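You operate a simulated robot arm through the tools that you are given. There is no shell and no other tool. Be economical: measure what you need, move in short steps, check, and stop when the job is done.

Carry out the task below with a simulated two-armed robot. There is one attempt and no reset: what you move stays moved.

JOB
Drain all four lines on the grey desk to 0 bar.
Fine: shut the HIGH levers E and Y first, join blue by lever J, open the VENT lever R and shut it again; leave the other levers; no red lamp.

It is judged by the outcome, as a careful person would: the job done as asked, and still so three seconds after it is handed in. It fails if anything else is knocked over, pushed out of place, dropped, spilled or broken.

ROBOT AND FRAMES
Two 7-joint arms with fingered hands on one trunk, on a base that drives. Base frame: it is fixed to the floor where the robot stands at the start and does not move with it; the origin is under the middle of the robot, x ahead of it, y to its left, z up. Lengths are in cm, angles in degrees, forces in N, time in s.
The left shoulder is at the start at [2.1, 20.8, 132.3], the right one opposite. Places, roughly: grey desk [50, -20, 60]; orange lever C [40, -40, 100]; orange lever E [60, 0, 100]; orange lever F [50, 0, 100]; orange lever J [40, -30, 100]; orange lever L [30, -10, 100]; orange lever R [40, 10, 100]; orange lever T [50, -20, 100]; orange lever Y [20, -40, 100]. Payload 5 kg a hand.
The tool frame of a hand sits at the grasp point between the pads (the TCP): z along the fingers, y along the line on which they close. The tips reach 4.8 cm beyond it. The gripper opens to 16 cm. The gripper's body begins 5.6 cm behind the TCP. The gripper is a hand of 4 fingers: y runs from the thumb to the fingers, the wrist lies at [-2.6, -14.2, -25.2] in the tool frame, and closing takes about 1.5 s.
Orientation is that of the tool frame in the base frame, as a unit quaternion [w, x, y, z]. With the fingers straight down and the wrist toward the robot, the tool's x, y and z point along [0, 1, 0], [1, 0, 0] and [0, 0, -1] of the base frame.

CONTROLS
- The arms move only by the tool nudge_tool. It takes "left_series", "right_series" or both (then of equal length, played together; a hand with none holds still); each is a list of rows, each a list of 6 numbers: the shift along the base's x, y, z in units of 30 mm (1.0 is 30 mm), then the turn, a rotation vector about the base's x, y, z in units of 4 degrees (1.0 is 4 degrees). In form: [[x, y, z, ax, ay, az], ...]. A call has 1 to 20 rows; each row shifts and turns the commanded pose from where the row before left it. "left_jaw" and "right_jaw" are, for a hand that has rows, the finger opening in cm, from 0 to 16, set as the call begins (left out, the last holds). A call with a number of a shift or a turn outside -1 to 1 is refused whole. Each row takes 0.2 s and may step no farther than 5 cm and 8.6 degrees from the row before; otherwise, or with a gripper value out of range, the whole call is refused. A pose out of reach is approached as far as the arm can. The call stops where the force on the tool passes 40 N (or 10 N more than at its start, if that is more) or the arm is blocked; 0.2 s more then pass. The fingers move at their own pace (about 10.8 cm/s each) and stop on an object; they squeeze with about 29 N. The grip force told is the motor's: it shows also when the fingers shut on nothing. Time passes only in rows, and 0.2 s behind the last, so rows that do not move let the fingers close. The reply holds the time, the measured pose of the TCP, the force on the tool along the base axes, the opening and the grip force, in the units named above and with some noise, with the torque about the TCP (base axes, N m) and any sound that the robot's microphone picked up.
- Cameras (640 x 400 px; columns grow to the right, rows downward): "scene" is now at [8.27, -4.15, 150.23]; the picture's right is [-0.48, -0.87, 0.00], its down [-0.60, 0.33, -0.73] and it looks along [0.64, -0.35, -0.68] (base axes); focal length 214 px, centre (320, 200). "left" rides on the left gripper at [-8.7, -13.3, -18.9] in its tool frame; the picture's right is [-0.83, -0.26, 0.49], its down [0.51, -0.71, 0.49] and it looks along [0.22, 0.66, 0.72] (tool axes); focal length 238 px, centre (320, 200). "right" rides on the right gripper at [8.7, -13.2, -18.9] in its tool frame; the picture's right is [-0.83, 0.26, -0.49], its down [-0.51, -0.71, 0.49] and it looks along [-0.22, 0.66, 0.72] (tool axes); focal length 238 px, centre (320, 200). There is no depth. A picture from a camera that has moved, and an enlarged one, comes with that camera's place and axes in the base frame and with its lens.
- camera(camera): a new picture of that camera. No time passes.
- slide_trunk(by): slides the trunk up (or, below 0, down) by that many cm; the arms and the scene camera ride with it, the base frame stays. It gives what a move gives, with no picture.
- steer(legs): drives the robot by 1 to 6 legs, each [ahead, left, turn to the left] in cm, cm and degrees, along the robot's own axes; the way and the turn of a leg run together, so that a leg with both is an arc; at most 150 cm and 180 degrees a leg. The arms and the cameras ride along, it lands a little off, and it stops where it bumps. It gives what a move gives.
- set_fingers(index, middle, ring, thumb_bend, thumb_turn, hand): sets how far each is bent, from 0 (flat) to 100 (curled in); at 30 the hand is open as for a grip, at 70 the pads meet at the TCP. One left out holds its place. A second passes; each finger stops where it meets its share of the squeeze, and holds until it gets a number again. A gripper value or a shape takes the hand back. It gives what a move gives, with no picture; readings hold the bend of each and the force on the fingers (four entries, about 0 where the hand has none), thumb and palm. thumb_turn goes from beside the hand (0) to across from the fingers (100), as for a grip.
- preshape(shape, hand): the hand has 4 fingers and takes this shape, open, in about a second: jaw (thumb against the fingers, like two jaws); tri (thumb and two fingers); tip (a fingertip pinch); poke (one finger out to press); point (the index stretched); flat (the hand flat); cup (the hand cupped); fist (a fist). The gripper value then closes the fingers along that shape, each until it touches; the sizes above hold for jaw. It gives what a move gives, with no picture.
- pan_tilt(pan, tilt): turns the head with the scene camera to pan (to the left, within 86 degrees either way) and tilt (down, from -29 to 69), counted from straight ahead of the robot. It gives what a move gives.
- inspect(camera, box): a new picture of the part [left, top, right, bottom] of that camera's present view, enlarged. No time passes.
- hand_in(): hands the job in; it is judged then, once.

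Work in short steps. Places have to be worked out from the pictures, the camera data and where the tool is seen: move nearer, look again, correct. Check each grasp and each placing, and mend what went wrong. You have 120 turns and 88 pictures in all, those below and enlarged ones among them. Open the grippers and draw the arms clear of the work before you hand the job in, unless the task says otherwise; then end with one line.

The tools are called after ">>>" by a JSON object that holds its "api" and its "payload". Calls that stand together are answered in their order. nudge_tool: Moves the arms, as the interface text tells. Its arguments: {"type":"object","properties":{"left_series":{"type":"array"},"left_jaw":{"type":"number"},"right_series":{"type":"array"},"right_jaw":{"type":"number"}},"required":[]} The other tools are called the same way: slide_trunk (by) slides the trunk up or down; preshape (shape, hand) gives the hand a shape; set_fingers (index, middle, ring, thumb_bend, thumb_turn, hand) moves the fingers one by one; steer (legs) drives the base; pan_tilt (pan, tilt) turns the head that bears the scene camera; camera (camera) takes a picture; inspect (camera, box) takes an enlarged picture of a part of a camera's view; hand_in () hands the job in.

At the start:

```text
clock: 0.0
left_ee_pos: [79.61, 13.03, 131.06]
left_tcp_rot: [0.001, 0.707, 0.707, 0.0]
left_contact_force: [0.1, 0.6, 0.9]
left_torque: [0.03, -0.01, 0.01]
left_grip_width: 15.96
left_grip_force: 0.0
left_shape: jaw
left_bend: [30.0, 30.0, 30.0, 30.0, 98.0]
left_finger forces: [0.0, 0.1, 0.0, 0.0, 0.0, 0.1]
right_ee_pos: [54.27, -51.29, 133.15]
right_tcp_rot: [0.0, 0.708, 0.707, 0.0]
right_contact_force: [0.3, -0.2, 0.2]
right_torque: [-0.03, -0.03, -0.01]
right_grip_width: 15.96
right_grip_force: 0.0
right_shape: jaw
right_bend: [30.0, 30.0, 30.0, 30.0, 98.0]
right_finger forces: [0.0, 0.0, 0.0, 0.1, 0.0, 0.0]
trunk travel left (down, up): [-32.5, 36.5]
robot x, y, heading: [0.11, -0.06, -0.3]
head pan, tilt: [-29.0, 43.0]
```

scene: 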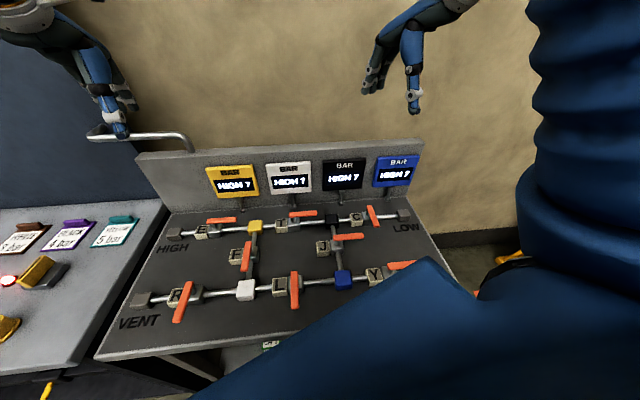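
right: 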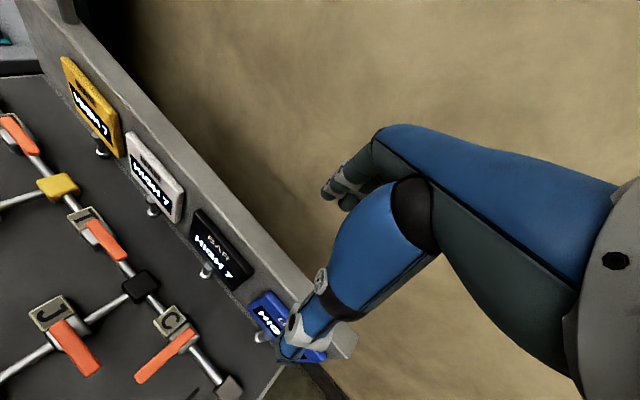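
left: 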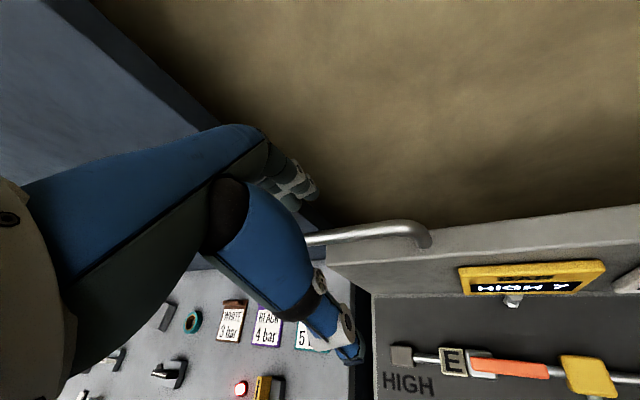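

I look closer at the desk to read the lever states and labels.

>>> {"api": "inspect", "payload": {"camera": "scene", "box": [100, 190, 280, 340]}}

>>> {"api": "inspect", "payload": {"camera": "scene", "box": [260, 190, 440, 310]}}

```text
2.67 times, centred on (190, 265) of scene
camera zoom: at [8.27, -4.15, 150.23], right [-0.48, -0.87, 0.0], down [-0.6, 0.33, -0.73], along [0.64, -0.35, -0.68], focal length 572 px, centre (667, 27)
```

zoom: 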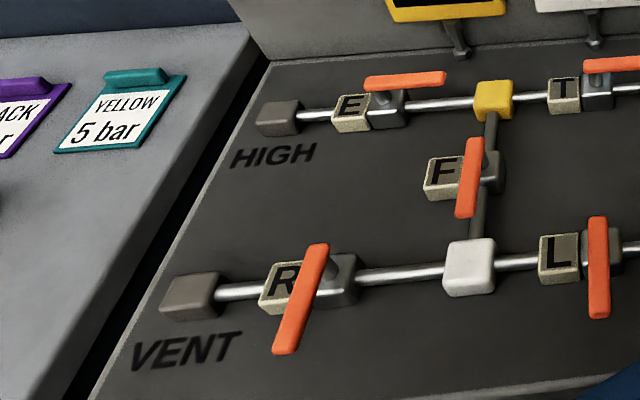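

```text
3.33 times, centred on (350, 250) of scene
camera zoom: at [8.27, -4.15, 150.23], right [-0.48, -0.87, 0.0], down [-0.6, 0.33, -0.73], along [0.64, -0.35, -0.68], focal length 715 px, centre (220, 33)
```

zoom: 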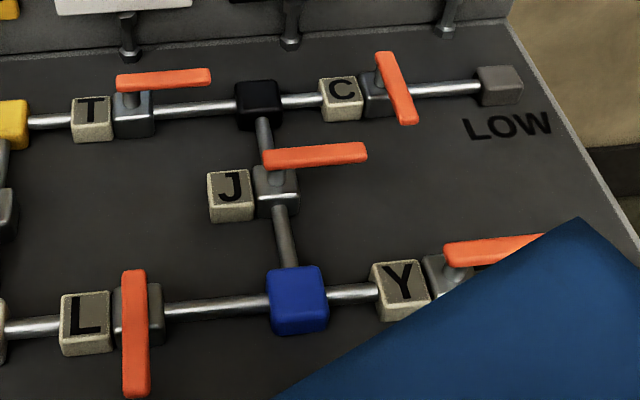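

All three levers E, Y, T lie along the pipe (open), F too; J, R, C and L lie across (shut). I back up and turn to face the desk squarely (its yaw is about -23°) so every lever lies within reach.

>>> {"api": "steer", "payload": {"legs": [[-8, 0, 0], [0, 0, -23], [-8, 0, 0]]}}

>>> {"api": "preshape", "payload": {"shape": "point", "hand": "right"}}

>>> {"api": "preshape", "payload": {"shape": "point", "hand": "left"}}

>>> {"api": "pan_tilt", "payload": {"pan": 0, "tilt": 45}}

>>> {"api": "camera", "payload": {"camera": "scene"}}

>>> {"api": "camera", "payload": {"camera": "right"}}

>>> {"api": "camera", "payload": {"camera": "left"}}

```text
clock: 2.9
left_ee_pos: [62.8, -15.8, 131.29]
left_tcp_rot: [0.0, 0.834, 0.552, 0.001]
left_contact_force: [-1.4, 1.0, 1.1]
left_torque: [-0.02, -0.12, 0.01]
left_grip_width: 15.94
left_grip_force: 0.1
left_shape: jaw
left_bend: [30.0, 30.0, 30.0, 30.0, 98.0]
left_finger forces: [0.0, 0.0, 0.0, 0.1, 0.0, 0.0]
right_ee_pos: [14.46, -65.3, 133.29]
right_tcp_rot: [0.0, 0.834, 0.552, 0.0]
right_contact_force: [-1.7, 0.0, 0.7]
right_torque: [-0.05, -0.14, -0.01]
right_grip_width: 15.99
right_grip_force: 0.2
right_shape: jaw
right_bend: [30.0, 30.0, 30.0, 30.0, 98.0]
right_finger forces: [0.0, 0.1, 0.0, 0.0, 0.0, 0.0]
trunk travel left (down, up): [-32.5, 36.5]
robot x, y, heading: [-15.38, 3.09, -22.9]
head pan, tilt: [-29.0, 43.0]
```

```text
clock: 3.8
left_ee_pos: [63.14, -15.9, 131.17]
left_tcp_rot: [0.0, 0.833, 0.553, 0.0]
left_contact_force: [-0.2, 0.1, -1.0]
left_torque: [0.03, 0.07, -0.03]
left_grip_width: 15.98
left_grip_force: 0.0
left_shape: jaw
left_bend: [30.0, 30.0, 30.0, 30.0, 98.0]
left_finger forces: [0.0, 0.1, 0.1, 0.0, 0.1, 0.0]
right_ee_pos: [14.66, -65.38, 133.17]
right_tcp_rot: [-0.001, 0.834, 0.552, 0.0]
right_contact_force: [0.6, 0.0, 0.2]
right_torque: [0.05, 0.07, 0.01]
right_grip_width: 15.37
right_grip_force: 0.1
right_shape: point
right_bend: [19.0, 100.0, 100.0, 99.0, 87.0]
right_finger forces: [0.1, 0.0, 0.0, 0.1, 0.1, 0.0]
trunk travel left (down, up): [-32.5, 36.5]
robot x, y, heading: [-15.45, 3.18, -22.8]
head pan, tilt: [-29.0, 43.0]
```

```text
clock: 4.7
left_ee_pos: [63.04, -15.96, 131.07]
left_tcp_rot: [0.0, 0.834, 0.551, -0.001]
left_contact_force: [1.4, -0.4, -0.1]
left_torque: [0.01, 0.03, 0.0]
left_grip_width: 15.35
left_grip_force: 0.0
left_shape: point
left_bend: [19.0, 100.0, 100.0, 99.0, 87.0]
left_finger forces: [0.0, 0.0, 0.0, 0.1, 0.0, 0.0]
right_ee_pos: [14.54, -65.52, 133.16]
right_tcp_rot: [0.0, 0.834, 0.552, 0.001]
right_contact_force: [-0.5, 0.2, 0.2]
right_torque: [-0.01, 0.02, -0.01]
right_grip_width: 15.37
right_grip_force: 0.1
right_shape: point
right_bend: [19.0, 100.0, 100.0, 99.0, 87.0]
right_finger forces: [0.1, 0.0, 0.0, 0.0, 0.0, 0.0]
trunk travel left (down, up): [-32.5, 36.5]
robot x, y, heading: [-15.4, 3.15, -22.9]
head pan, tilt: [-29.0, 43.0]
```

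```text
clock: 5.7
left_ee_pos: [62.99, -15.95, 131.17]
left_tcp_rot: [0.001, 0.834, 0.552, -0.001]
left_contact_force: [0.8, -0.4, -0.6]
left_torque: [-0.02, 0.02, -0.01]
left_grip_width: 15.36
left_grip_force: 0.0
left_shape: point
left_bend: [19.0, 100.0, 100.0, 99.0, 87.0]
left_finger forces: [0.1, 0.0, 0.0, 0.0, 0.1, 0.0]
right_ee_pos: [14.73, -65.4, 133.2]
right_tcp_rot: [0.0, 0.834, 0.552, 0.0]
right_contact_force: [-0.2, -0.3, 0.4]
right_torque: [0.01, -0.02, 0.01]
right_grip_width: 15.36
right_grip_force: 0.1
right_shape: point
right_bend: [19.0, 100.0, 100.0, 99.0, 87.0]
right_finger forces: [0.0, 0.0, 0.0, 0.0, 0.0, 0.0]
trunk travel left (down, up): [-32.5, 36.5]
robot x, y, heading: [-15.36, 3.35, -23.0]
head pan, tilt: [0.0, 45.0]
```

```text
82 pictures are left
camera scene: at [-6.88, -0.65, 149.95], right [-0.39, -0.92, 0.0], down [-0.65, 0.28, -0.71], along [0.65, -0.28, -0.71], focal length 214 px, centre (320, 200)
```

scene: 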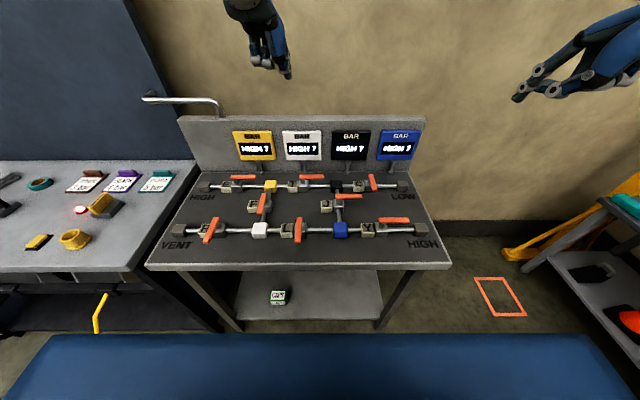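

```text
81 pictures are left
camera right: at [5.77, -52.21, 152.18], right [-0.09, -0.87, 0.49], down [-0.85, -0.19, -0.49], along [0.52, -0.46, -0.72], focal length 238 px, centre (320, 200)
```

right: 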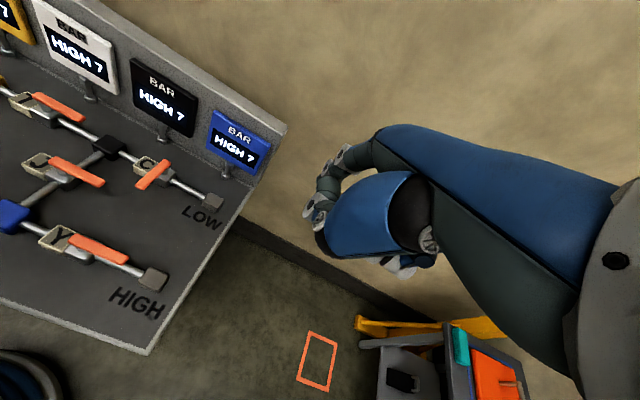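

```text
80 pictures are left
camera left: at [47.36, -18.63, 150.07], right [-0.56, -0.67, -0.49], down [-0.46, 0.74, -0.49], along [0.69, -0.06, -0.72], focal length 238 px, centre (320, 200)
```

left: 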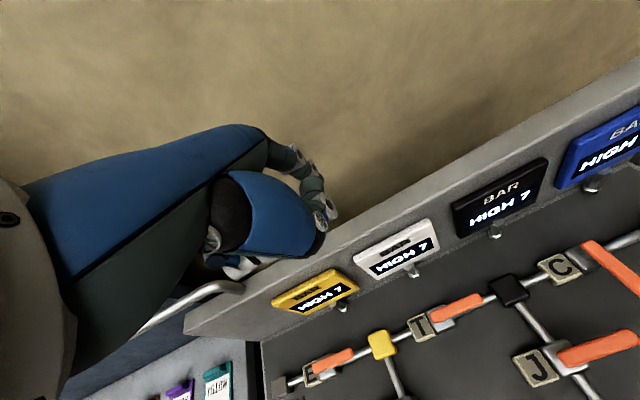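

Base is well placed. I look at the shape of the pointing hands.

>>> {"api": "inspect", "payload": {"camera": "right", "box": [270, 120, 450, 300]}}

>>> {"api": "inspect", "payload": {"camera": "scene", "box": [140, 170, 300, 270]}}

>>> {"api": "inspect", "payload": {"camera": "scene", "box": [290, 170, 450, 270]}}

>>> {"api": "inspect", "payload": {"camera": "scene", "box": [210, 0, 340, 90]}}

```text
2.22 times, centred on (360, 210) of right
camera zoom: at [5.77, -52.21, 152.18], right [-0.09, -0.87, 0.49], down [-0.85, -0.19, -0.49], along [0.52, -0.46, -0.72], focal length 530 px, centre (231, 178)
```

zoom: 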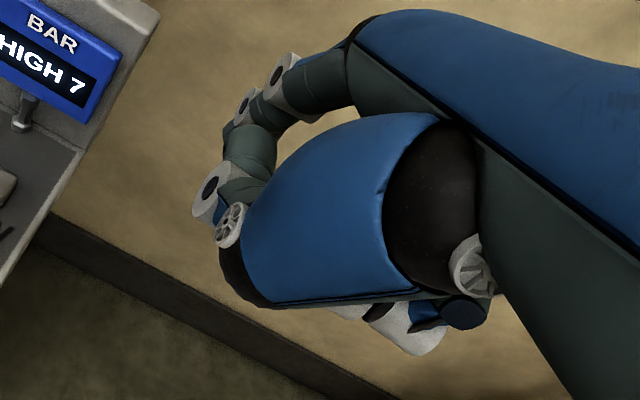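

```text
4.00 times, centred on (220, 220) of scene
camera zoom: at [-6.88, -0.65, 149.95], right [-0.39, -0.92, 0.0], down [-0.65, 0.28, -0.71], along [0.65, -0.28, -0.71], focal length 858 px, centre (720, 120)
```

zoom: 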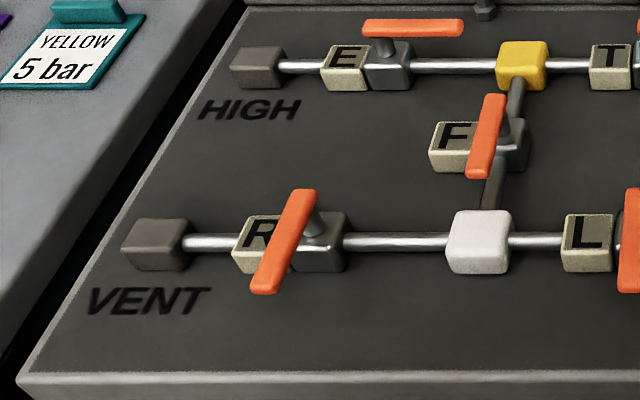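

```text
4.00 times, centred on (370, 220) of scene
camera zoom: at [-6.88, -0.65, 149.95], right [-0.39, -0.92, 0.0], down [-0.65, 0.28, -0.71], along [0.65, -0.28, -0.71], focal length 858 px, centre (120, 120)
```

zoom: 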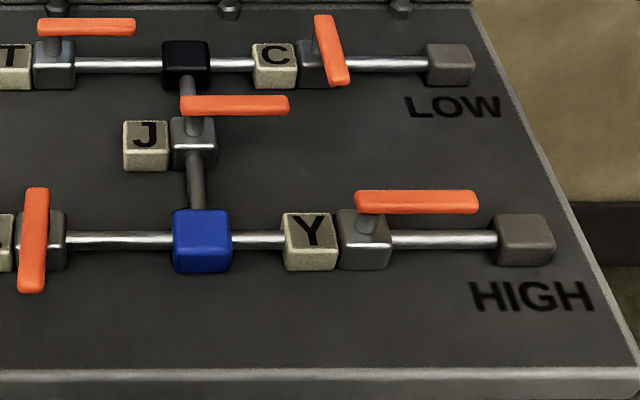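

```text
4.44 times, centred on (275, 45) of scene
camera zoom: at [-6.88, -0.65, 149.95], right [-0.39, -0.92, 0.0], down [-0.65, 0.28, -0.71], along [0.65, -0.28, -0.71], focal length 953 px, centre (520, 889)
```

zoom: 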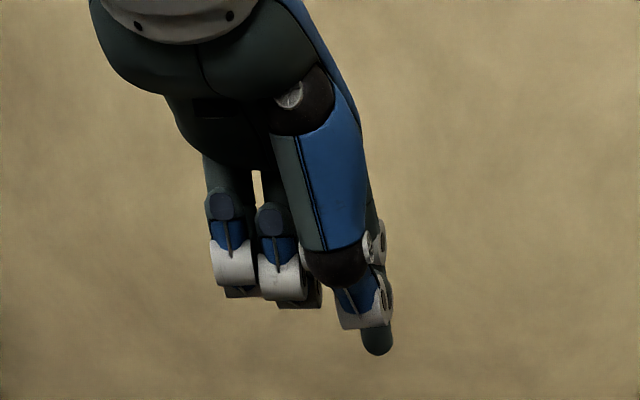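

I try the poke shape, whose finger may reach farther down than this one.

>>> {"api": "preshape", "payload": {"shape": "poke", "hand": "left"}}

>>> {"api": "inspect", "payload": {"camera": "scene", "box": [210, 0, 340, 90]}}

>>> {"api": "inspect", "payload": {"camera": "left", "box": [190, 110, 410, 310]}}

```text
clock: 6.6
left_ee_pos: [63.07, -15.82, 131.13]
left_tcp_rot: [0.0, 0.834, 0.551, -0.001]
left_contact_force: [-0.3, -0.8, -0.6]
left_torque: [0.04, 0.01, -0.02]
left_grip_width: 0.01
left_grip_force: 0.1
left_shape: poke
left_bend: [70.0, 70.0, 99.0, 100.0, 100.0]
left_finger forces: [0.0, 0.1, 0.0, 0.0, 0.1, 0.0]
right_ee_pos: [14.71, -65.44, 133.06]
right_tcp_rot: [0.0, 0.834, 0.552, 0.0]
right_contact_force: [0.6, 0.2, 1.2]
right_torque: [-0.02, 0.02, 0.02]
right_grip_width: 15.37
right_grip_force: 0.0
right_shape: point
right_bend: [19.0, 100.0, 100.0, 99.0, 87.0]
right_finger forces: [0.0, 0.0, 0.1, 0.1, 0.0, 0.0]
trunk travel left (down, up): [-32.5, 36.5]
robot x, y, heading: [-15.46, 3.43, -22.9]
head pan, tilt: [0.0, 45.0]
```

```text
4.44 times, centred on (275, 45) of scene
camera zoom: at [-6.89, -0.64, 149.95], right [-0.39, -0.92, 0.0], down [-0.65, 0.28, -0.71], along [0.65, -0.28, -0.71], focal length 953 px, centre (520, 889)
```

zoom: 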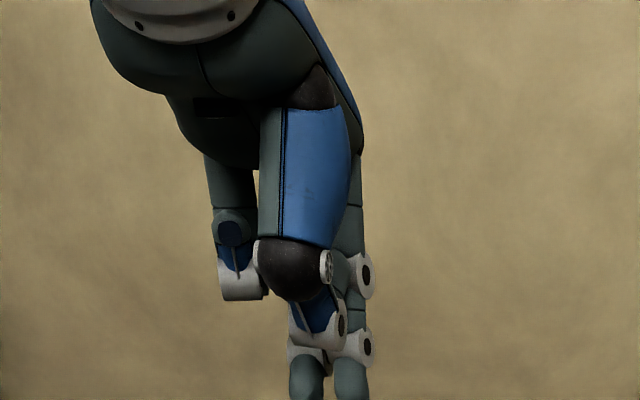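

```text
2.00 times, centred on (300, 210) of left
camera zoom: at [47.35, -18.63, 150.07], right [-0.56, -0.67, -0.49], down [-0.46, 0.74, -0.49], along [0.69, -0.06, -0.72], focal length 477 px, centre (360, 180)
```

zoom: 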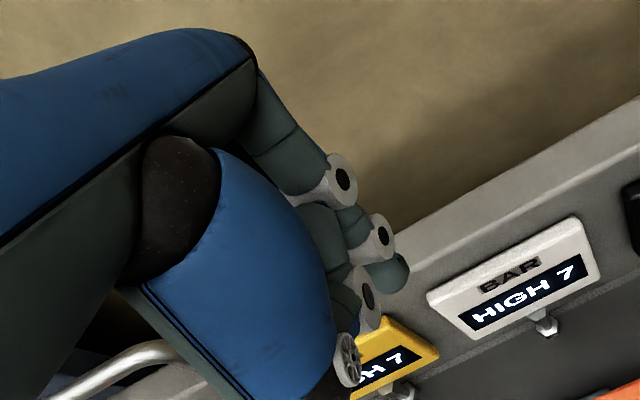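

Poke gives two fingers straight down through the TCP, good for pushing. The E lever lies at about z 97, its pivot left and its end to the right, so I bring the left hand high behind its free end, then lower partway to check.

>>> {"api": "nudge_tool", "payload": {"left_series": [[0.276, 0.957, 0, 0, 0, 0], [0.276, 0.957, 0, 0, 0, 0], [0.276, 0.957, 0, 0, 0, 0], [0.276, 0.957, 0, 0, 0, 0], [0.276, 0.957, 0, 0, 0, 0], [0, 0, -1, 0, 0, 0], [0, 0, -1, 0, 0, 0], [0, 0, -1, 0, 0, 0], [0, 0, -1, 0, 0, 0], [0, 0, -1, 0, 0, 0], [0, 0, -1, 0, 0, 0], [0, 0, -1, 0, 0, 0], [0, 0, 0, 0, 0, 0]]}}

>>> {"api": "preshape", "payload": {"shape": "poke", "hand": "right"}}

>>> {"api": "inspect", "payload": {"camera": "scene", "box": [160, 100, 320, 200]}}

>>> {"api": "camera", "payload": {"camera": "left"}}

```text
clock: 9.4
left_ee_pos: [67.16, -1.62, 110.15]
left_tcp_rot: [0.001, 0.834, 0.552, 0.001]
left_contact_force: [-0.3, 0.1, 0.7]
left_torque: [0.0, -0.05, 0.01]
left_grip_width: 0.01
left_grip_force: 0.1
left_shape: poke
left_bend: [70.0, 70.0, 99.0, 100.0, 100.0]
left_finger forces: [0.0, 0.0, 0.0, 0.0, 0.0, 0.0]
right_ee_pos: [14.51, -65.31, 133.24]
right_tcp_rot: [0.0, 0.834, 0.552, 0.0]
right_contact_force: [-0.3, 0.2, 0.1]
right_torque: [-0.02, -0.08, -0.01]
right_grip_width: 15.36
right_grip_force: 0.0
right_shape: point
right_bend: [19.0, 100.0, 100.0, 99.0, 87.0]
right_finger forces: [0.1, 0.0, 0.1, 0.0, 0.1, 0.0]
trunk travel left (down, up): [-32.5, 36.5]
robot x, y, heading: [-15.64, 3.33, -22.7]
head pan, tilt: [0.0, 45.0]
```

```text
clock: 10.3
left_ee_pos: [67.27, -1.64, 110.17]
left_tcp_rot: [0.0, 0.834, 0.552, 0.001]
left_contact_force: [-0.4, -0.6, 0.0]
left_torque: [0.01, -0.01, -0.04]
left_grip_width: 0.0
left_grip_force: 0.1
left_shape: poke
left_bend: [70.0, 70.0, 99.0, 100.0, 100.0]
left_finger forces: [0.0, 0.1, 0.0, 0.0, 0.1, 0.0]
right_ee_pos: [14.5, -65.4, 133.18]
right_tcp_rot: [0.0, 0.834, 0.552, -0.001]
right_contact_force: [-0.2, -1.1, 0.1]
right_torque: [0.03, -0.01, 0.01]
right_grip_width: 0.01
right_grip_force: 0.1
right_shape: poke
right_bend: [70.0, 70.0, 99.0, 100.0, 100.0]
right_finger forces: [0.0, 0.0, 0.0, 0.0, 0.0, 0.0]
trunk travel left (down, up): [-32.5, 36.5]
robot x, y, heading: [-15.57, 2.97, -23.1]
head pan, tilt: [0.0, 45.0]
```

```text
4.00 times, centred on (240, 150) of scene
camera zoom: at [-6.9, -0.63, 149.95], right [-0.39, -0.92, 0.0], down [-0.65, 0.28, -0.71], along [0.65, -0.28, -0.71], focal length 858 px, centre (640, 400)
```

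zoom: 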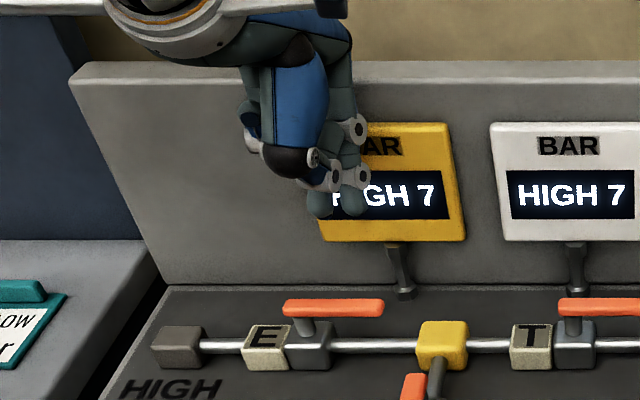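

```text
72 pictures are left
camera left: at [51.51, -4.3, 129.03], right [-0.56, -0.67, -0.49], down [-0.46, 0.74, -0.49], along [0.69, -0.06, -0.72], focal length 238 px, centre (320, 200)
```

left: 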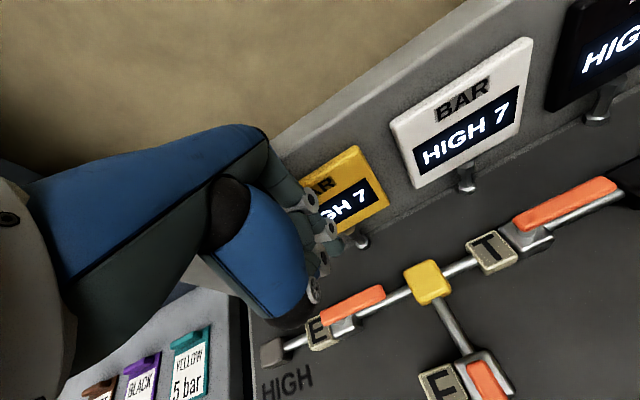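

The fingertips project just where expected, behind the lever. I lower so the tips reach z ≈ 94.7, behind the E lever.

>>> {"api": "nudge_tool", "payload": {"left_series": [[0, 0, -0.89, 0, 0, 0], [0, 0, -0.89, 0, 0, 0], [0, 0, -0.89, 0, 0, 0], [0, 0, -0.89, 0, 0, 0], [0, 0, 0, 0, 0, 0]]}}

>>> {"api": "inspect", "payload": {"camera": "scene", "box": [160, 120, 320, 220]}}

>>> {"api": "inspect", "payload": {"camera": "left", "box": [240, 140, 400, 340]}}

```text
clock: 11.5
left_ee_pos: [67.07, -1.64, 99.53]
left_tcp_rot: [0.001, 0.834, 0.552, 0.0]
left_contact_force: [-1.5, -1.4, -0.4]
left_torque: [-0.04, -0.02, 0.01]
left_grip_width: 0.01
left_grip_force: 0.0
left_shape: poke
left_bend: [70.0, 70.0, 99.0, 100.0, 100.0]
left_finger forces: [0.1, 0.0, 0.0, 0.1, 0.0, 0.1]
right_ee_pos: [14.59, -65.33, 133.31]
right_tcp_rot: [-0.001, 0.834, 0.552, 0.0]
right_contact_force: [-1.0, -0.2, 0.0]
right_torque: [-0.04, -0.03, 0.01]
right_grip_width: 0.0
right_grip_force: 0.0
right_shape: poke
right_bend: [70.0, 70.0, 99.0, 100.0, 100.0]
right_finger forces: [0.0, 0.0, 0.0, 0.0, 0.0, 0.1]
trunk travel left (down, up): [-32.5, 36.5]
robot x, y, heading: [-15.2, 2.96, -22.9]
head pan, tilt: [0.0, 45.0]
```

```text
4.00 times, centred on (240, 170) of scene
camera zoom: at [-6.94, -0.58, 149.96], right [-0.39, -0.92, 0.0], down [-0.65, 0.28, -0.71], along [0.65, -0.28, -0.71], focal length 858 px, centre (640, 320)
```

zoom: 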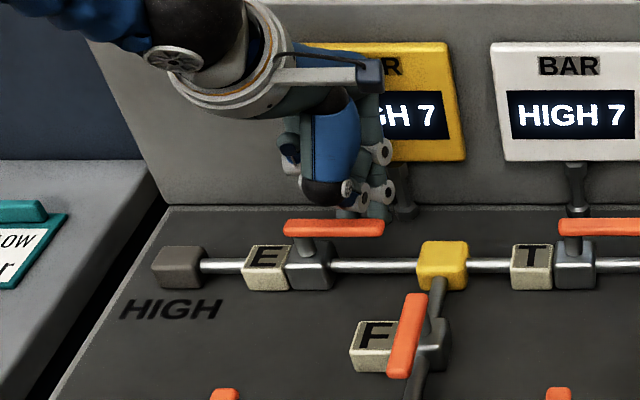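

```text
2.00 times, centred on (320, 240) of left
camera zoom: at [51.38, -4.3, 118.36], right [-0.56, -0.67, -0.49], down [-0.46, 0.74, -0.49], along [0.69, -0.06, -0.72], focal length 477 px, centre (320, 120)
```

zoom: 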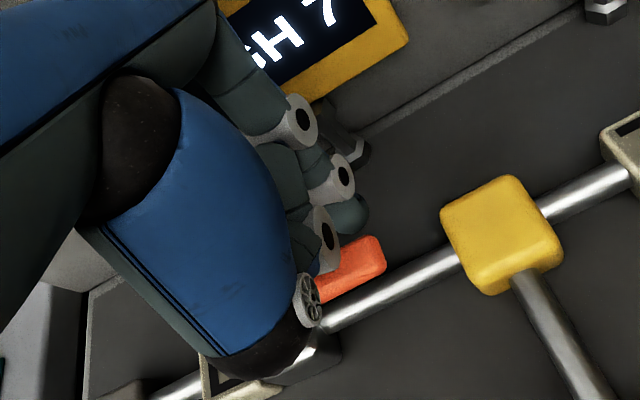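

Fingers stand behind the lever's free end. I push it in an arc toward the robot.

>>> {"api": "nudge_tool", "payload": {"left_series": [[-0.43, 0.118, 0, 0, 0, 0], [-0.43, 0.118, 0, 0, 0, 0], [-0.43, 0.118, 0, 0, 0, 0], [-0.43, 0.118, 0, 0, 0, 0], [-0.313, 0.313, 0, 0, 0, 0], [-0.313, 0.313, 0, 0, 0, 0], [-0.313, 0.313, 0, 0, 0, 0], [-0.056, 0.295, 0, 0, 0, 0], [-0.056, 0.295, 0, 0, 0, 0], [0, 0, 0, 0, 0, 0]]}}

>>> {"api": "inspect", "payload": {"camera": "scene", "box": [160, 120, 320, 220]}}

```text
clock: 13.7
left_ee_pos: [58.66, 3.92, 99.64]
left_tcp_rot: [0.0, 0.834, 0.551, 0.0]
left_contact_force: [-3.7, -15.7, 1.7]
left_torque: [-0.35, 0.05, -0.5]
left_grip_width: 0.0
left_grip_force: 0.1
left_shape: poke
left_bend: [70.0, 70.0, 99.0, 100.0, 100.0]
left_finger forces: [0.1, 16.0, 0.0, 0.1, 0.1, 0.0]
right_ee_pos: [14.51, -65.54, 133.07]
right_tcp_rot: [-0.001, 0.834, 0.552, 0.0]
right_contact_force: [-0.4, 0.5, 0.3]
right_torque: [-0.01, 0.01, -0.03]
right_grip_width: 0.0
right_grip_force: 0.1
right_shape: poke
right_bend: [70.0, 70.0, 99.0, 100.0, 100.0]
right_finger forces: [0.0, 0.0, 0.0, 0.0, 0.1, 0.0]
trunk travel left (down, up): [-32.5, 36.5]
robot x, y, heading: [-15.21, 2.85, -23.1]
head pan, tilt: [0.0, 45.0]
```

```text
4.00 times, centred on (240, 170) of scene
camera zoom: at [-6.91, -0.79, 149.95], right [-0.39, -0.92, 0.0], down [-0.65, 0.28, -0.71], along [0.65, -0.28, -0.71], focal length 858 px, centre (640, 320)
```

zoom: 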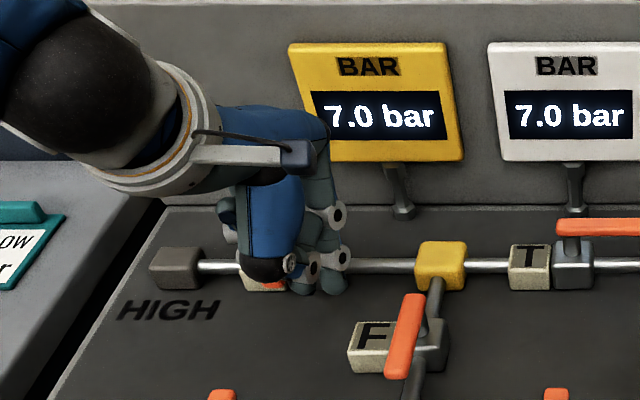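

The force rises against the end stop and yellow/white now read "7.0 bar", so E is shut or nearly so. I push a little more, then back off and up to check.

>>> {"api": "nudge_tool", "payload": {"left_series": [[0.1, 0.25, 0, 0, 0, 0], [0.1, 0.2, 0, 0, 0, 0], [0, 0, 0, 0, 0, 0]]}}

>>> {"api": "nudge_tool", "payload": {"left_series": [[-0.26, -0.6, 0, 0, 0, 0], [-0.13, -0.3, 0.9, 0, 0, 0], [0, 0, 1, 0, 0, 0], [0, 0, 1, 0, 0, 0], [0, 0, 1, 0, 0, 0], [0, 0, 1, 0, 0, 0], [0, 0, 1, 0, 0, 0], [0, 0, 0, 0, 0, 0]]}}

>>> {"api": "inspect", "payload": {"camera": "scene", "box": [160, 120, 320, 220]}}

```text
clock: 14.2
left_ee_pos: [58.57, 4.13, 99.66]
left_tcp_rot: [0.002, 0.838, 0.546, -0.006]
left_contact_force: [-5.3, -17.7, 0.7]
left_torque: [-0.42, 0.13, -0.53]
left_grip_width: 0.0
left_grip_force: 0.0
left_shape: poke
left_bend: [70.0, 70.0, 99.0, 100.0, 100.0]
left_finger forces: [0.1, 18.5, 0.0, 0.1, 0.1, 0.1]
right_ee_pos: [14.38, -65.51, 133.15]
right_tcp_rot: [-0.001, 0.835, 0.551, 0.0]
right_contact_force: [0.7, 1.5, 0.3]
right_torque: [-0.11, 0.09, -0.06]
right_grip_width: 0.02
right_grip_force: 0.1
right_shape: poke
right_bend: [70.0, 70.0, 99.0, 100.0, 100.0]
right_finger forces: [0.1, 0.0, 0.1, 0.0, 0.0, 0.1]
trunk travel left (down, up): [-32.5, 36.5]
robot x, y, heading: [-15.33, 2.69, -23.2]
head pan, tilt: [0.0, 45.0]
stopped in row 2 (left hand): the force on the tool passed its limit at 43 N (the readings are from after the stop); the commanded pose is now the measured one
```

```text
clock: 16.0
left_ee_pos: [57.89, 1.47, 117.07]
left_tcp_rot: [0.001, 0.836, 0.549, -0.004]
left_contact_force: [1.5, -0.6, -0.1]
left_torque: [-0.04, 0.04, -0.05]
left_grip_width: 0.0
left_grip_force: 0.1
left_shape: poke
left_bend: [70.0, 70.0, 99.0, 100.0, 100.0]
left_finger forces: [0.0, 0.0, 0.0, 0.0, 0.0, 0.0]
right_ee_pos: [14.52, -65.39, 133.15]
right_tcp_rot: [0.0, 0.834, 0.551, -0.001]
right_contact_force: [0.4, 0.1, -0.4]
right_torque: [0.0, 0.06, 0.02]
right_grip_width: 0.0
right_grip_force: 0.1
right_shape: poke
right_bend: [70.0, 70.0, 99.0, 100.0, 100.0]
right_finger forces: [0.0, 0.0, 0.1, 0.0, 0.1, 0.0]
trunk travel left (down, up): [-32.5, 36.5]
robot x, y, heading: [-14.98, 2.67, -23.1]
head pan, tilt: [0.0, 45.0]
```

```text
4.00 times, centred on (240, 170) of scene
camera zoom: at [-6.82, -0.68, 149.94], right [-0.39, -0.92, 0.0], down [-0.65, 0.28, -0.71], along [0.65, -0.28, -0.71], focal length 858 px, centre (640, 320)
```

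zoom: 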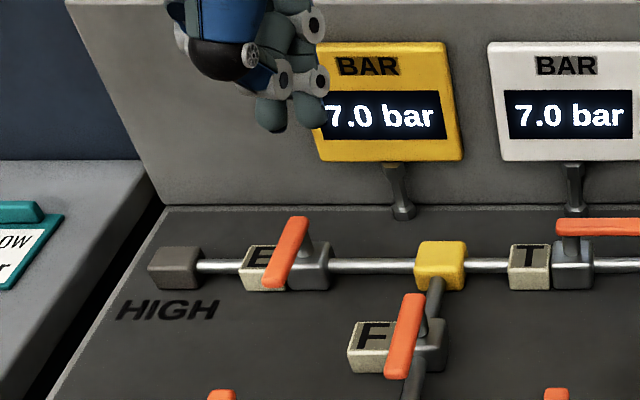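

E is fully shut. Now the right hand goes to stand behind the free end of Y.

>>> {"api": "nudge_tool", "payload": {"right_series": [[0.483, 0.954, 0, 0, 0, 0], [0.483, 0.954, 0, 0, 0, 0], [0.483, 0.954, 0, 0, 0, 0], [0.483, 0.954, 0, 0, 0, 0], [0.483, 0.954, 0, 0, 0, 0], [0.483, 0.954, 0, 0, 0, 0], [0.483, 0.954, 0, 0, 0, 0], [0.483, 0.954, 0, 0, 0, 0], [0, 0, -0.95, 0, 0, 0], [0, 0, -0.95, 0, 0, 0], [0, 0, -0.95, 0, 0, 0], [0, 0, -0.95, 0, 0, 0], [0, 0, -0.95, 0, 0, 0], [0, 0, -0.95, 0, 0, 0], [0, 0, -0.95, 0, 0, 0], [0, 0, -0.95, 0, 0, 0], [0, 0, -0.95, 0, 0, 0], [0, 0, 0, 0, 0, 0]]}}

>>> {"api": "inspect", "payload": {"camera": "scene", "box": [310, 160, 470, 260]}}

```text
clock: 19.8
left_ee_pos: [57.58, 1.6, 117.24]
left_tcp_rot: [0.003, 0.837, 0.547, -0.004]
left_contact_force: [-0.2, 1.2, 1.7]
left_torque: [-0.02, -0.01, 0.01]
left_grip_width: 0.0
left_grip_force: 0.0
left_shape: poke
left_bend: [70.0, 70.0, 99.0, 100.0, 100.0]
left_finger forces: [0.0, 0.1, 0.1, 0.0, 0.0, 0.1]
right_ee_pos: [28.66, -46.23, 105.08]
right_tcp_rot: [0.0, 0.834, 0.551, 0.0]
right_contact_force: [-0.5, -0.2, -0.5]
right_torque: [-0.03, -0.01, -0.01]
right_grip_width: 0.0
right_grip_force: 0.0
right_shape: poke
right_bend: [70.0, 70.0, 99.0, 100.0, 100.0]
right_finger forces: [0.0, 0.0, 0.0, 0.0, 0.1, 0.0]
right hand out of reach, approached as far as the arm can: row 5, 6, 7, 8
trunk travel left (down, up): [-32.5, 36.5]
robot x, y, heading: [-15.03, 3.44, -22.9]
head pan, tilt: [0.0, 45.0]
```

```text
4.00 times, centred on (390, 210) of scene
camera zoom: at [-6.98, -0.64, 149.96], right [-0.39, -0.92, 0.0], down [-0.65, 0.28, -0.71], along [0.65, -0.28, -0.71], focal length 858 px, centre (40, 160)
```

zoom: 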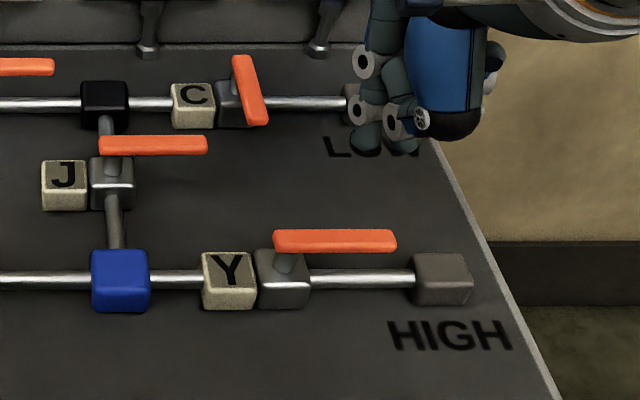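

The hand ended up a bit short of the target, at a good height. I move it the remaining distance and lower it.

>>> {"api": "nudge_tool", "payload": {"right_series": [[-0.284, 0.414, 0, 0, 0, 0], [-0.284, 0.414, 0, 0, 0, 0], [-0.284, 0.414, 0, 0, 0, 0], [0, 0, 0, 0, 0, 0]]}}

>>> {"api": "inspect", "payload": {"camera": "scene", "box": [310, 160, 470, 260]}}

```text
clock: 20.8
left_ee_pos: [57.86, 1.43, 117.3]
left_tcp_rot: [0.002, 0.836, 0.548, -0.004]
left_contact_force: [1.0, -0.6, -0.2]
left_torque: [0.01, 0.03, -0.01]
left_grip_width: 0.0
left_grip_force: 0.0
left_shape: poke
left_bend: [70.0, 70.0, 99.0, 100.0, 100.0]
left_finger forces: [0.0, 0.1, 0.1, 0.0, 0.0, 0.0]
right_ee_pos: [25.92, -42.98, 105.37]
right_tcp_rot: [0.0, 0.835, 0.551, 0.001]
right_contact_force: [0.8, 0.2, -0.7]
right_torque: [0.0, -0.02, 0.02]
right_grip_width: 0.02
right_grip_force: 0.1
right_shape: poke
right_bend: [70.0, 70.0, 99.0, 100.0, 100.0]
right_finger forces: [0.0, 0.0, 0.0, 0.0, 0.0, 0.0]
trunk travel left (down, up): [-32.5, 36.5]
robot x, y, heading: [-15.09, 3.16, -23.2]
head pan, tilt: [0.0, 45.0]
```

```text
4.00 times, centred on (390, 210) of scene
camera zoom: at [-6.87, -0.72, 149.95], right [-0.39, -0.92, 0.0], down [-0.65, 0.28, -0.71], along [0.65, -0.28, -0.71], focal length 858 px, centre (40, 160)
```

zoom: 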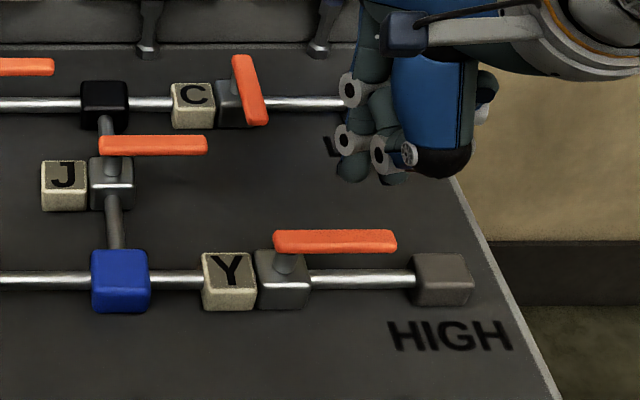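

Aligned behind Y's lever end; lowering.

>>> {"api": "nudge_tool", "payload": {"right_series": [[0.05, -0.02, -0.65, 0, 0, 0], [0, 0, -0.65, 0, 0, 0], [0, 0, -0.6, 0, 0, 0], [0, 0, 0, 0, 0, 0]]}}

>>> {"api": "inspect", "payload": {"camera": "scene", "box": [310, 160, 470, 260]}}

```text
clock: 21.8
left_ee_pos: [57.79, 1.56, 117.32]
left_tcp_rot: [0.002, 0.837, 0.547, -0.005]
left_contact_force: [-0.1, 0.0, -0.1]
left_torque: [-0.03, -0.02, -0.02]
left_grip_width: 0.0
left_grip_force: 0.1
left_shape: poke
left_bend: [70.0, 70.0, 99.0, 100.0, 100.0]
left_finger forces: [0.1, 0.1, 0.0, 0.1, 0.1, 0.0]
right_ee_pos: [26.22, -43.01, 99.73]
right_tcp_rot: [0.0, 0.835, 0.551, 0.0]
right_contact_force: [-0.9, 0.1, 0.3]
right_torque: [-0.03, -0.05, 0.02]
right_grip_width: 0.02
right_grip_force: 0.1
right_shape: poke
right_bend: [70.0, 70.0, 99.0, 100.0, 100.0]
right_finger forces: [0.0, 0.0, 0.0, 0.1, 0.0, 0.0]
trunk travel left (down, up): [-32.5, 36.5]
robot x, y, heading: [-15.23, 3.18, -23.0]
head pan, tilt: [0.0, 45.0]
```

```text
4.00 times, centred on (390, 210) of scene
camera zoom: at [-6.94, -0.65, 149.96], right [-0.39, -0.92, 0.0], down [-0.65, 0.28, -0.71], along [0.65, -0.28, -0.71], focal length 858 px, centre (40, 160)
```

zoom: 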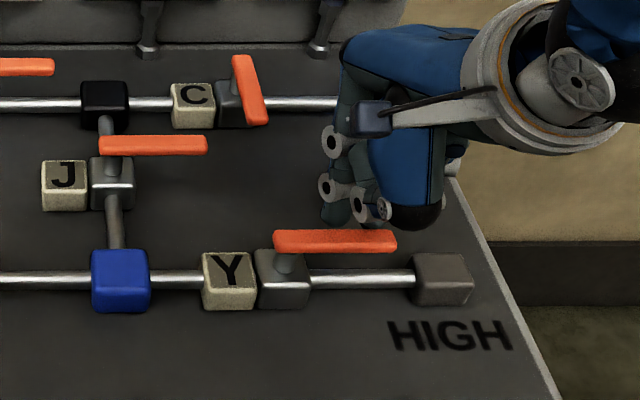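

Fingers are behind Y's lever; I push it in the same arc toward the robot.

>>> {"api": "nudge_tool", "payload": {"right_series": [[-0.413, 0.157, 0, 0, 0, 0], [-0.413, 0.157, 0, 0, 0, 0], [-0.413, 0.157, 0, 0, 0, 0], [-0.413, 0.157, 0, 0, 0, 0], [-0.327, 0.283, 0, 0, 0, 0], [-0.327, 0.283, 0, 0, 0, 0], [-0.327, 0.283, 0, 0, 0, 0], [-0.075, 0.249, 0, 0, 0, 0], [-0.075, 0.249, 0, 0, 0, 0], [0.06, 0.15, 0, 0, 0, 0], [0, 0, 0, 0, 0, 0]]}}

>>> {"api": "inspect", "payload": {"camera": "scene", "box": [310, 120, 470, 260]}}

```text
clock: 24.2
left_ee_pos: [57.62, 1.49, 117.07]
left_tcp_rot: [0.001, 0.836, 0.548, -0.005]
left_contact_force: [0.5, 0.6, 0.8]
left_torque: [0.02, 0.02, 0.0]
left_grip_width: 0.03
left_grip_force: 0.0
left_shape: poke
left_bend: [70.0, 70.0, 99.0, 100.0, 100.0]
left_finger forces: [0.1, 0.0, 0.0, 0.1, 0.1, 0.1]
right_ee_pos: [20.24, -37.79, 99.61]
right_tcp_rot: [0.0, 0.834, 0.552, 0.0]
right_contact_force: [-0.1, -2.7, 1.1]
right_torque: [-0.04, 0.0, -0.03]
right_grip_width: 0.01
right_grip_force: 0.0
right_shape: poke
right_bend: [70.0, 70.0, 99.0, 100.0, 100.0]
right_finger forces: [1.9, 0.0, 0.0, 0.1, 0.0, 0.0]
right hand out of reach, approached as far as the arm can: row 7, 8, 9
trunk travel left (down, up): [-32.5, 36.5]
robot x, y, heading: [-15.39, 2.87, -22.8]
head pan, tilt: [0.0, 45.0]
```

```text
2.86 times, centred on (390, 190) of scene
camera zoom: at [-6.91, -0.7, 149.95], right [-0.39, -0.92, 0.0], down [-0.65, 0.28, -0.71], along [0.65, -0.28, -0.71], focal length 613 px, centre (120, 229)
```

zoom: 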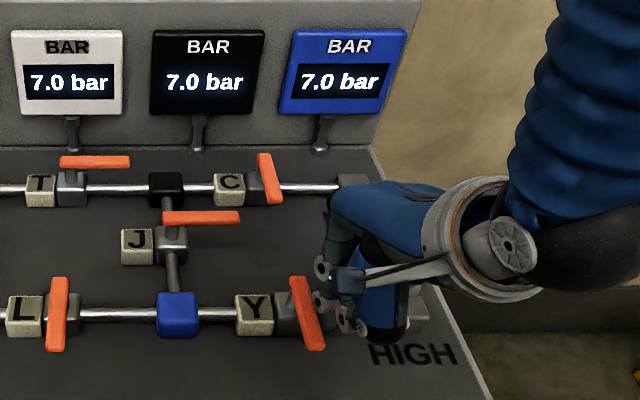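

Y looks squarely across the pipe. I give one small extra push to confirm the end stop, then lift away.

>>> {"api": "nudge_tool", "payload": {"right_series": [[0.07, 0.18, 0, 0, 0, 0], [0.07, 0.18, 0, 0, 0, 0], [0, 0, 0, 0, 0, 0]]}}

>>> {"api": "nudge_tool", "payload": {"right_series": [[0.0, -0.6, 0, 0, 0, 0], [0, -0.5, 0.8, 0, 0, 0], [0, 0, 0.9, 0, 0, 0], [0, 0, 0.5, 0, 0, 0], [0.3, 0, 0, 0, 0, 0], [0, 0, 0, 0, 0, 0]]}}

>>> {"api": "inspect", "payload": {"camera": "scene", "box": [310, 120, 470, 260]}}

```text
clock: 24.9
left_ee_pos: [57.83, 1.26, 117.3]
left_tcp_rot: [0.002, 0.837, 0.547, -0.004]
left_contact_force: [0.3, 1.4, 0.6]
left_torque: [-0.12, 0.02, -0.06]
left_grip_width: 0.0
left_grip_force: 0.0
left_shape: poke
left_bend: [70.0, 70.0, 99.0, 100.0, 100.0]
left_finger forces: [0.1, 0.0, 0.1, 0.2, 0.1, 0.1]
right_ee_pos: [20.48, -37.47, 99.89]
right_tcp_rot: [0.004, 0.838, 0.546, 0.0]
right_contact_force: [-7.2, -16.7, 2.2]
right_torque: [-0.39, 0.09, -0.13]
right_grip_width: 0.01
right_grip_force: 0.0
right_shape: poke
right_bend: [70.0, 70.0, 99.0, 100.0, 100.0]
right_finger forces: [18.8, 0.0, 0.0, 0.0, 0.0, 0.0]
trunk travel left (down, up): [-32.5, 36.5]
robot x, y, heading: [-14.72, 2.76, -23.3]
head pan, tilt: [0.0, 45.0]
stopped in row 3 (right hand): the force on the tool passed its limit at 41 N (the readings are from after the stop); the commanded pose is now the measured one
```

```text
clock: 26.3
left_ee_pos: [57.63, 1.27, 117.27]
left_tcp_rot: [0.001, 0.837, 0.547, -0.003]
left_contact_force: [-0.7, -0.5, -0.7]
left_torque: [-0.01, -0.06, -0.02]
left_grip_width: 0.0
left_grip_force: 0.1
left_shape: poke
left_bend: [70.0, 70.0, 99.0, 100.0, 100.0]
left_finger forces: [0.0, 0.1, 0.0, 0.0, 0.0, 0.0]
right_ee_pos: [21.61, -40.56, 106.37]
right_tcp_rot: [0.002, 0.837, 0.548, 0.0]
right_contact_force: [-0.8, 0.4, 0.4]
right_torque: [-0.02, 0.0, 0.0]
right_grip_width: 0.0
right_grip_force: 0.1
right_shape: poke
right_bend: [70.0, 70.0, 99.0, 100.0, 100.0]
right_finger forces: [0.1, 0.1, 0.1, 0.0, 0.0, 0.0]
trunk travel left (down, up): [-32.5, 36.5]
robot x, y, heading: [-15.53, 3.05, -23.1]
head pan, tilt: [0.0, 45.0]
```

```text
2.86 times, centred on (390, 190) of scene
camera zoom: at [-7.0, -0.77, 149.96], right [-0.39, -0.92, 0.0], down [-0.65, 0.28, -0.71], along [0.65, -0.28, -0.71], focal length 613 px, centre (120, 229)
```

zoom: 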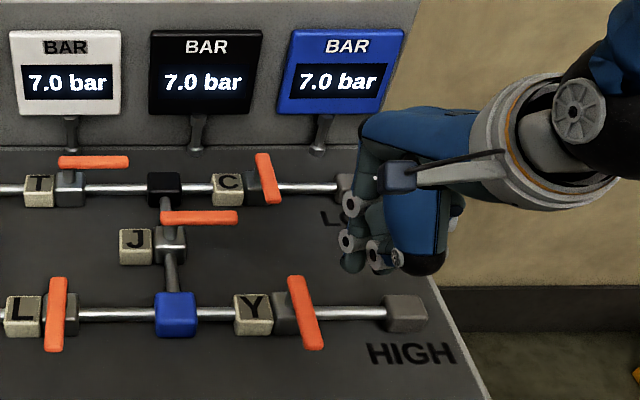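

Y is fully shut. Next I carry the right hand behind J's free end (a gap between J and C levers), staying above the levers.

>>> {"api": "nudge_tool", "payload": {"right_series": [[0.825, 0.238, 0, 0, 0, 0], [0.825, 0.238, 0, 0, 0, 0], [0.825, 0.238, 0, 0, 0, 0], [0.825, 0.238, 0, 0, 0, 0], [0.825, 0.238, 0, 0, 0, 0], [0.825, 0.238, 0, 0, 0, 0], [0.825, 0.238, 0, 0, 0, 0], [0.825, 0.238, 0, 0, 0, 0], [0, 0, 0, 0, 0, 0]]}}

>>> {"api": "inspect", "payload": {"camera": "scene", "box": [310, 120, 470, 260]}}

>>> {"api": "camera", "payload": {"camera": "right"}}

```text
clock: 28.3
left_ee_pos: [57.73, 1.31, 117.35]
left_tcp_rot: [0.001, 0.837, 0.547, -0.004]
left_contact_force: [-0.1, -0.3, 1.0]
left_torque: [0.05, 0.0, 0.01]
left_grip_width: 0.0
left_grip_force: 0.1
left_shape: poke
left_bend: [70.0, 70.0, 99.0, 100.0, 100.0]
left_finger forces: [0.0, 0.1, 0.0, 0.0, 0.0, 0.0]
right_ee_pos: [41.4, -34.63, 106.01]
right_tcp_rot: [0.003, 0.837, 0.548, -0.001]
right_contact_force: [-1.1, -0.5, 0.4]
right_torque: [0.03, -0.05, 0.0]
right_grip_width: 0.0
right_grip_force: 0.1
right_shape: poke
right_bend: [70.0, 70.0, 99.0, 100.0, 100.0]
right_finger forces: [0.0, 0.0, 0.0, 0.0, 0.1, 0.0]
trunk travel left (down, up): [-32.5, 36.5]
robot x, y, heading: [-15.23, 2.79, -23.5]
head pan, tilt: [0.0, 45.0]
```

```text
2.86 times, centred on (390, 190) of scene
camera zoom: at [-7.01, -0.81, 149.96], right [-0.39, -0.92, 0.0], down [-0.65, 0.28, -0.71], along [0.65, -0.28, -0.71], focal length 613 px, centre (120, 229)
```

zoom: 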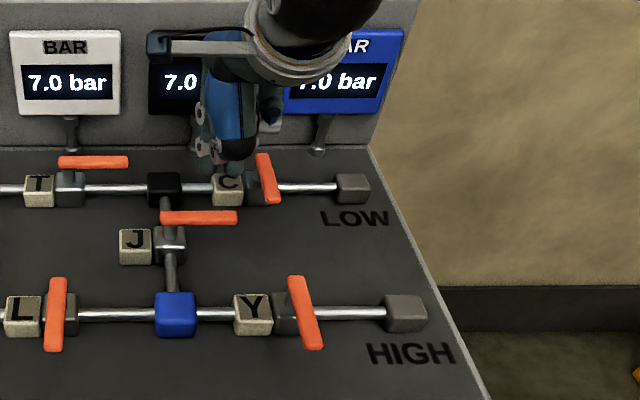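

```text
61 pictures are left
camera right: at [32.57, -21.37, 124.97], right [-0.1, -0.87, 0.49], down [-0.85, -0.18, -0.49], along [0.52, -0.47, -0.72], focal length 238 px, centre (320, 200)
```

right: 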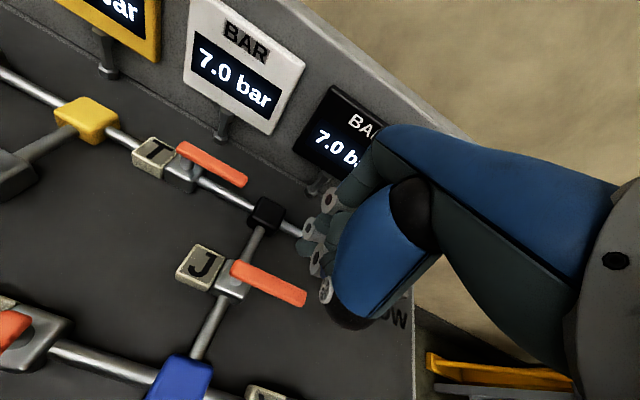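

The tips are above the gap behind J's lever and clear of C. I lower 6.3 cm.

>>> {"api": "nudge_tool", "payload": {"right_series": [[0.04, 0.06, -0.7, 0, 0, 0], [0, 0, -0.7, 0, 0, 0], [0, 0, -0.7, 0, 0, 0], [0, 0, 0, 0, 0, 0]]}}

>>> {"api": "inspect", "payload": {"camera": "scene", "box": [310, 140, 470, 240]}}

>>> {"api": "camera", "payload": {"camera": "right"}}

```text
clock: 29.3
left_ee_pos: [57.75, 1.22, 117.35]
left_tcp_rot: [0.002, 0.837, 0.547, -0.004]
left_contact_force: [-0.6, -0.2, 0.8]
left_torque: [-0.03, -0.04, 0.03]
left_grip_width: 0.0
left_grip_force: 0.1
left_shape: poke
left_bend: [70.0, 70.0, 99.0, 100.0, 100.0]
left_finger forces: [0.0, 0.0, 0.0, 0.0, 0.1, 0.0]
right_ee_pos: [41.36, -34.81, 99.97]
right_tcp_rot: [0.003, 0.837, 0.547, 0.0]
right_contact_force: [-0.3, -0.1, 0.7]
right_torque: [-0.02, -0.03, 0.0]
right_grip_width: 0.0
right_grip_force: 0.1
right_shape: poke
right_bend: [70.0, 70.0, 99.0, 100.0, 100.0]
right_finger forces: [0.0, 0.0, 0.1, 0.1, 0.0, 0.0]
trunk travel left (down, up): [-32.5, 36.5]
robot x, y, heading: [-15.29, 2.83, -23.0]
head pan, tilt: [0.0, 45.0]
```

```text
4.00 times, centred on (390, 190) of scene
camera zoom: at [-7.0, -0.74, 149.96], right [-0.39, -0.92, 0.0], down [-0.65, 0.28, -0.71], along [0.65, -0.28, -0.71], focal length 858 px, centre (40, 240)
```

zoom: 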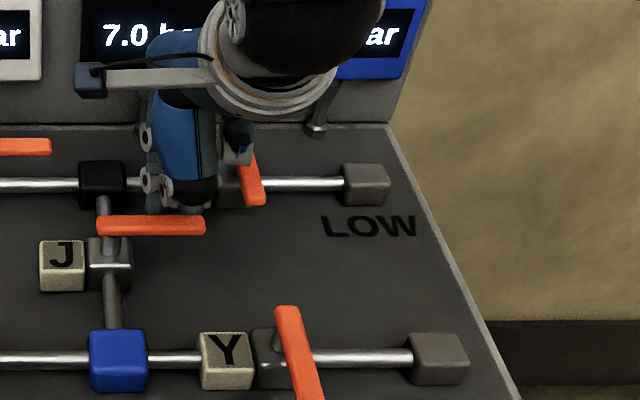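

```text
59 pictures are left
camera right: at [32.61, -21.37, 118.8], right [-0.1, -0.87, 0.49], down [-0.85, -0.18, -0.49], along [0.52, -0.47, -0.72], focal length 238 px, centre (320, 200)
```

right: 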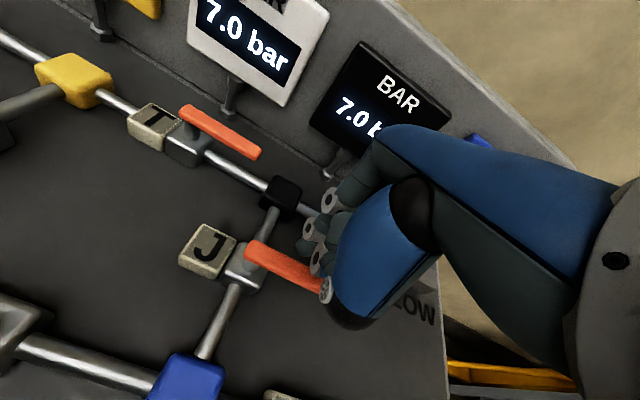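

Clear of C and behind J. I push J in the same arc to lie along its pipe.

>>> {"api": "nudge_tool", "payload": {"right_series": [[-0.413, 0.157, 0, 0, 0, 0], [-0.413, 0.157, 0, 0, 0, 0], [-0.413, 0.157, 0, 0, 0, 0], [-0.413, 0.157, 0, 0, 0, 0], [-0.327, 0.283, 0, 0, 0, 0], [-0.327, 0.283, 0, 0, 0, 0], [-0.327, 0.283, 0, 0, 0, 0], [-0.075, 0.249, 0, 0, 0, 0], [-0.075, 0.249, 0, 0, 0, 0], [0.06, 0.15, 0, 0, 0, 0], [0, 0, 0, 0, 0, 0]]}}

>>> {"api": "inspect", "payload": {"camera": "scene", "box": [310, 140, 470, 240]}}

```text
clock: 31.7
left_ee_pos: [57.78, 1.04, 117.18]
left_tcp_rot: [0.0, 0.837, 0.547, -0.004]
left_contact_force: [-0.8, 0.0, 0.0]
left_torque: [-0.01, -0.01, -0.02]
left_grip_width: 0.0
left_grip_force: 0.1
left_shape: poke
left_bend: [70.0, 70.0, 99.0, 100.0, 100.0]
left_finger forces: [0.0, 0.0, 0.1, 0.0, 0.0, 0.1]
right_ee_pos: [33.19, -28.56, 100.08]
right_tcp_rot: [0.003, 0.837, 0.547, 0.0]
right_contact_force: [-5.3, -19.9, 1.2]
right_torque: [-0.46, 0.12, -0.2]
right_grip_width: 0.0
right_grip_force: 0.1
right_shape: poke
right_bend: [70.0, 70.0, 99.0, 100.0, 100.0]
right_finger forces: [20.2, 0.0, 0.1, 0.0, 0.0, 0.0]
trunk travel left (down, up): [-32.5, 36.5]
robot x, y, heading: [-15.22, 3.01, -23.3]
head pan, tilt: [0.0, 45.0]
```

```text
4.00 times, centred on (390, 190) of scene
camera zoom: at [-6.98, -0.97, 149.95], right [-0.39, -0.92, 0.0], down [-0.65, 0.28, -0.71], along [0.65, -0.28, -0.71], focal length 858 px, centre (40, 240)
```

zoom: 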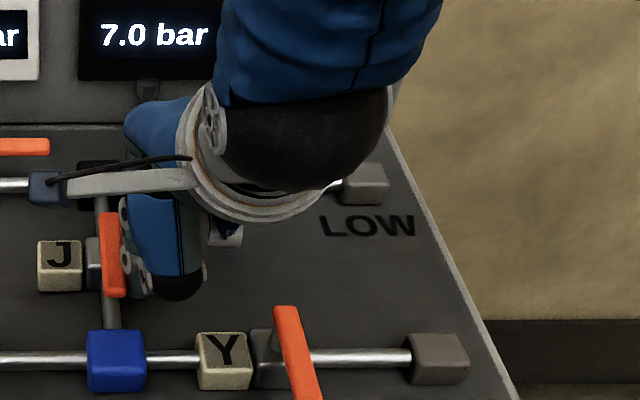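

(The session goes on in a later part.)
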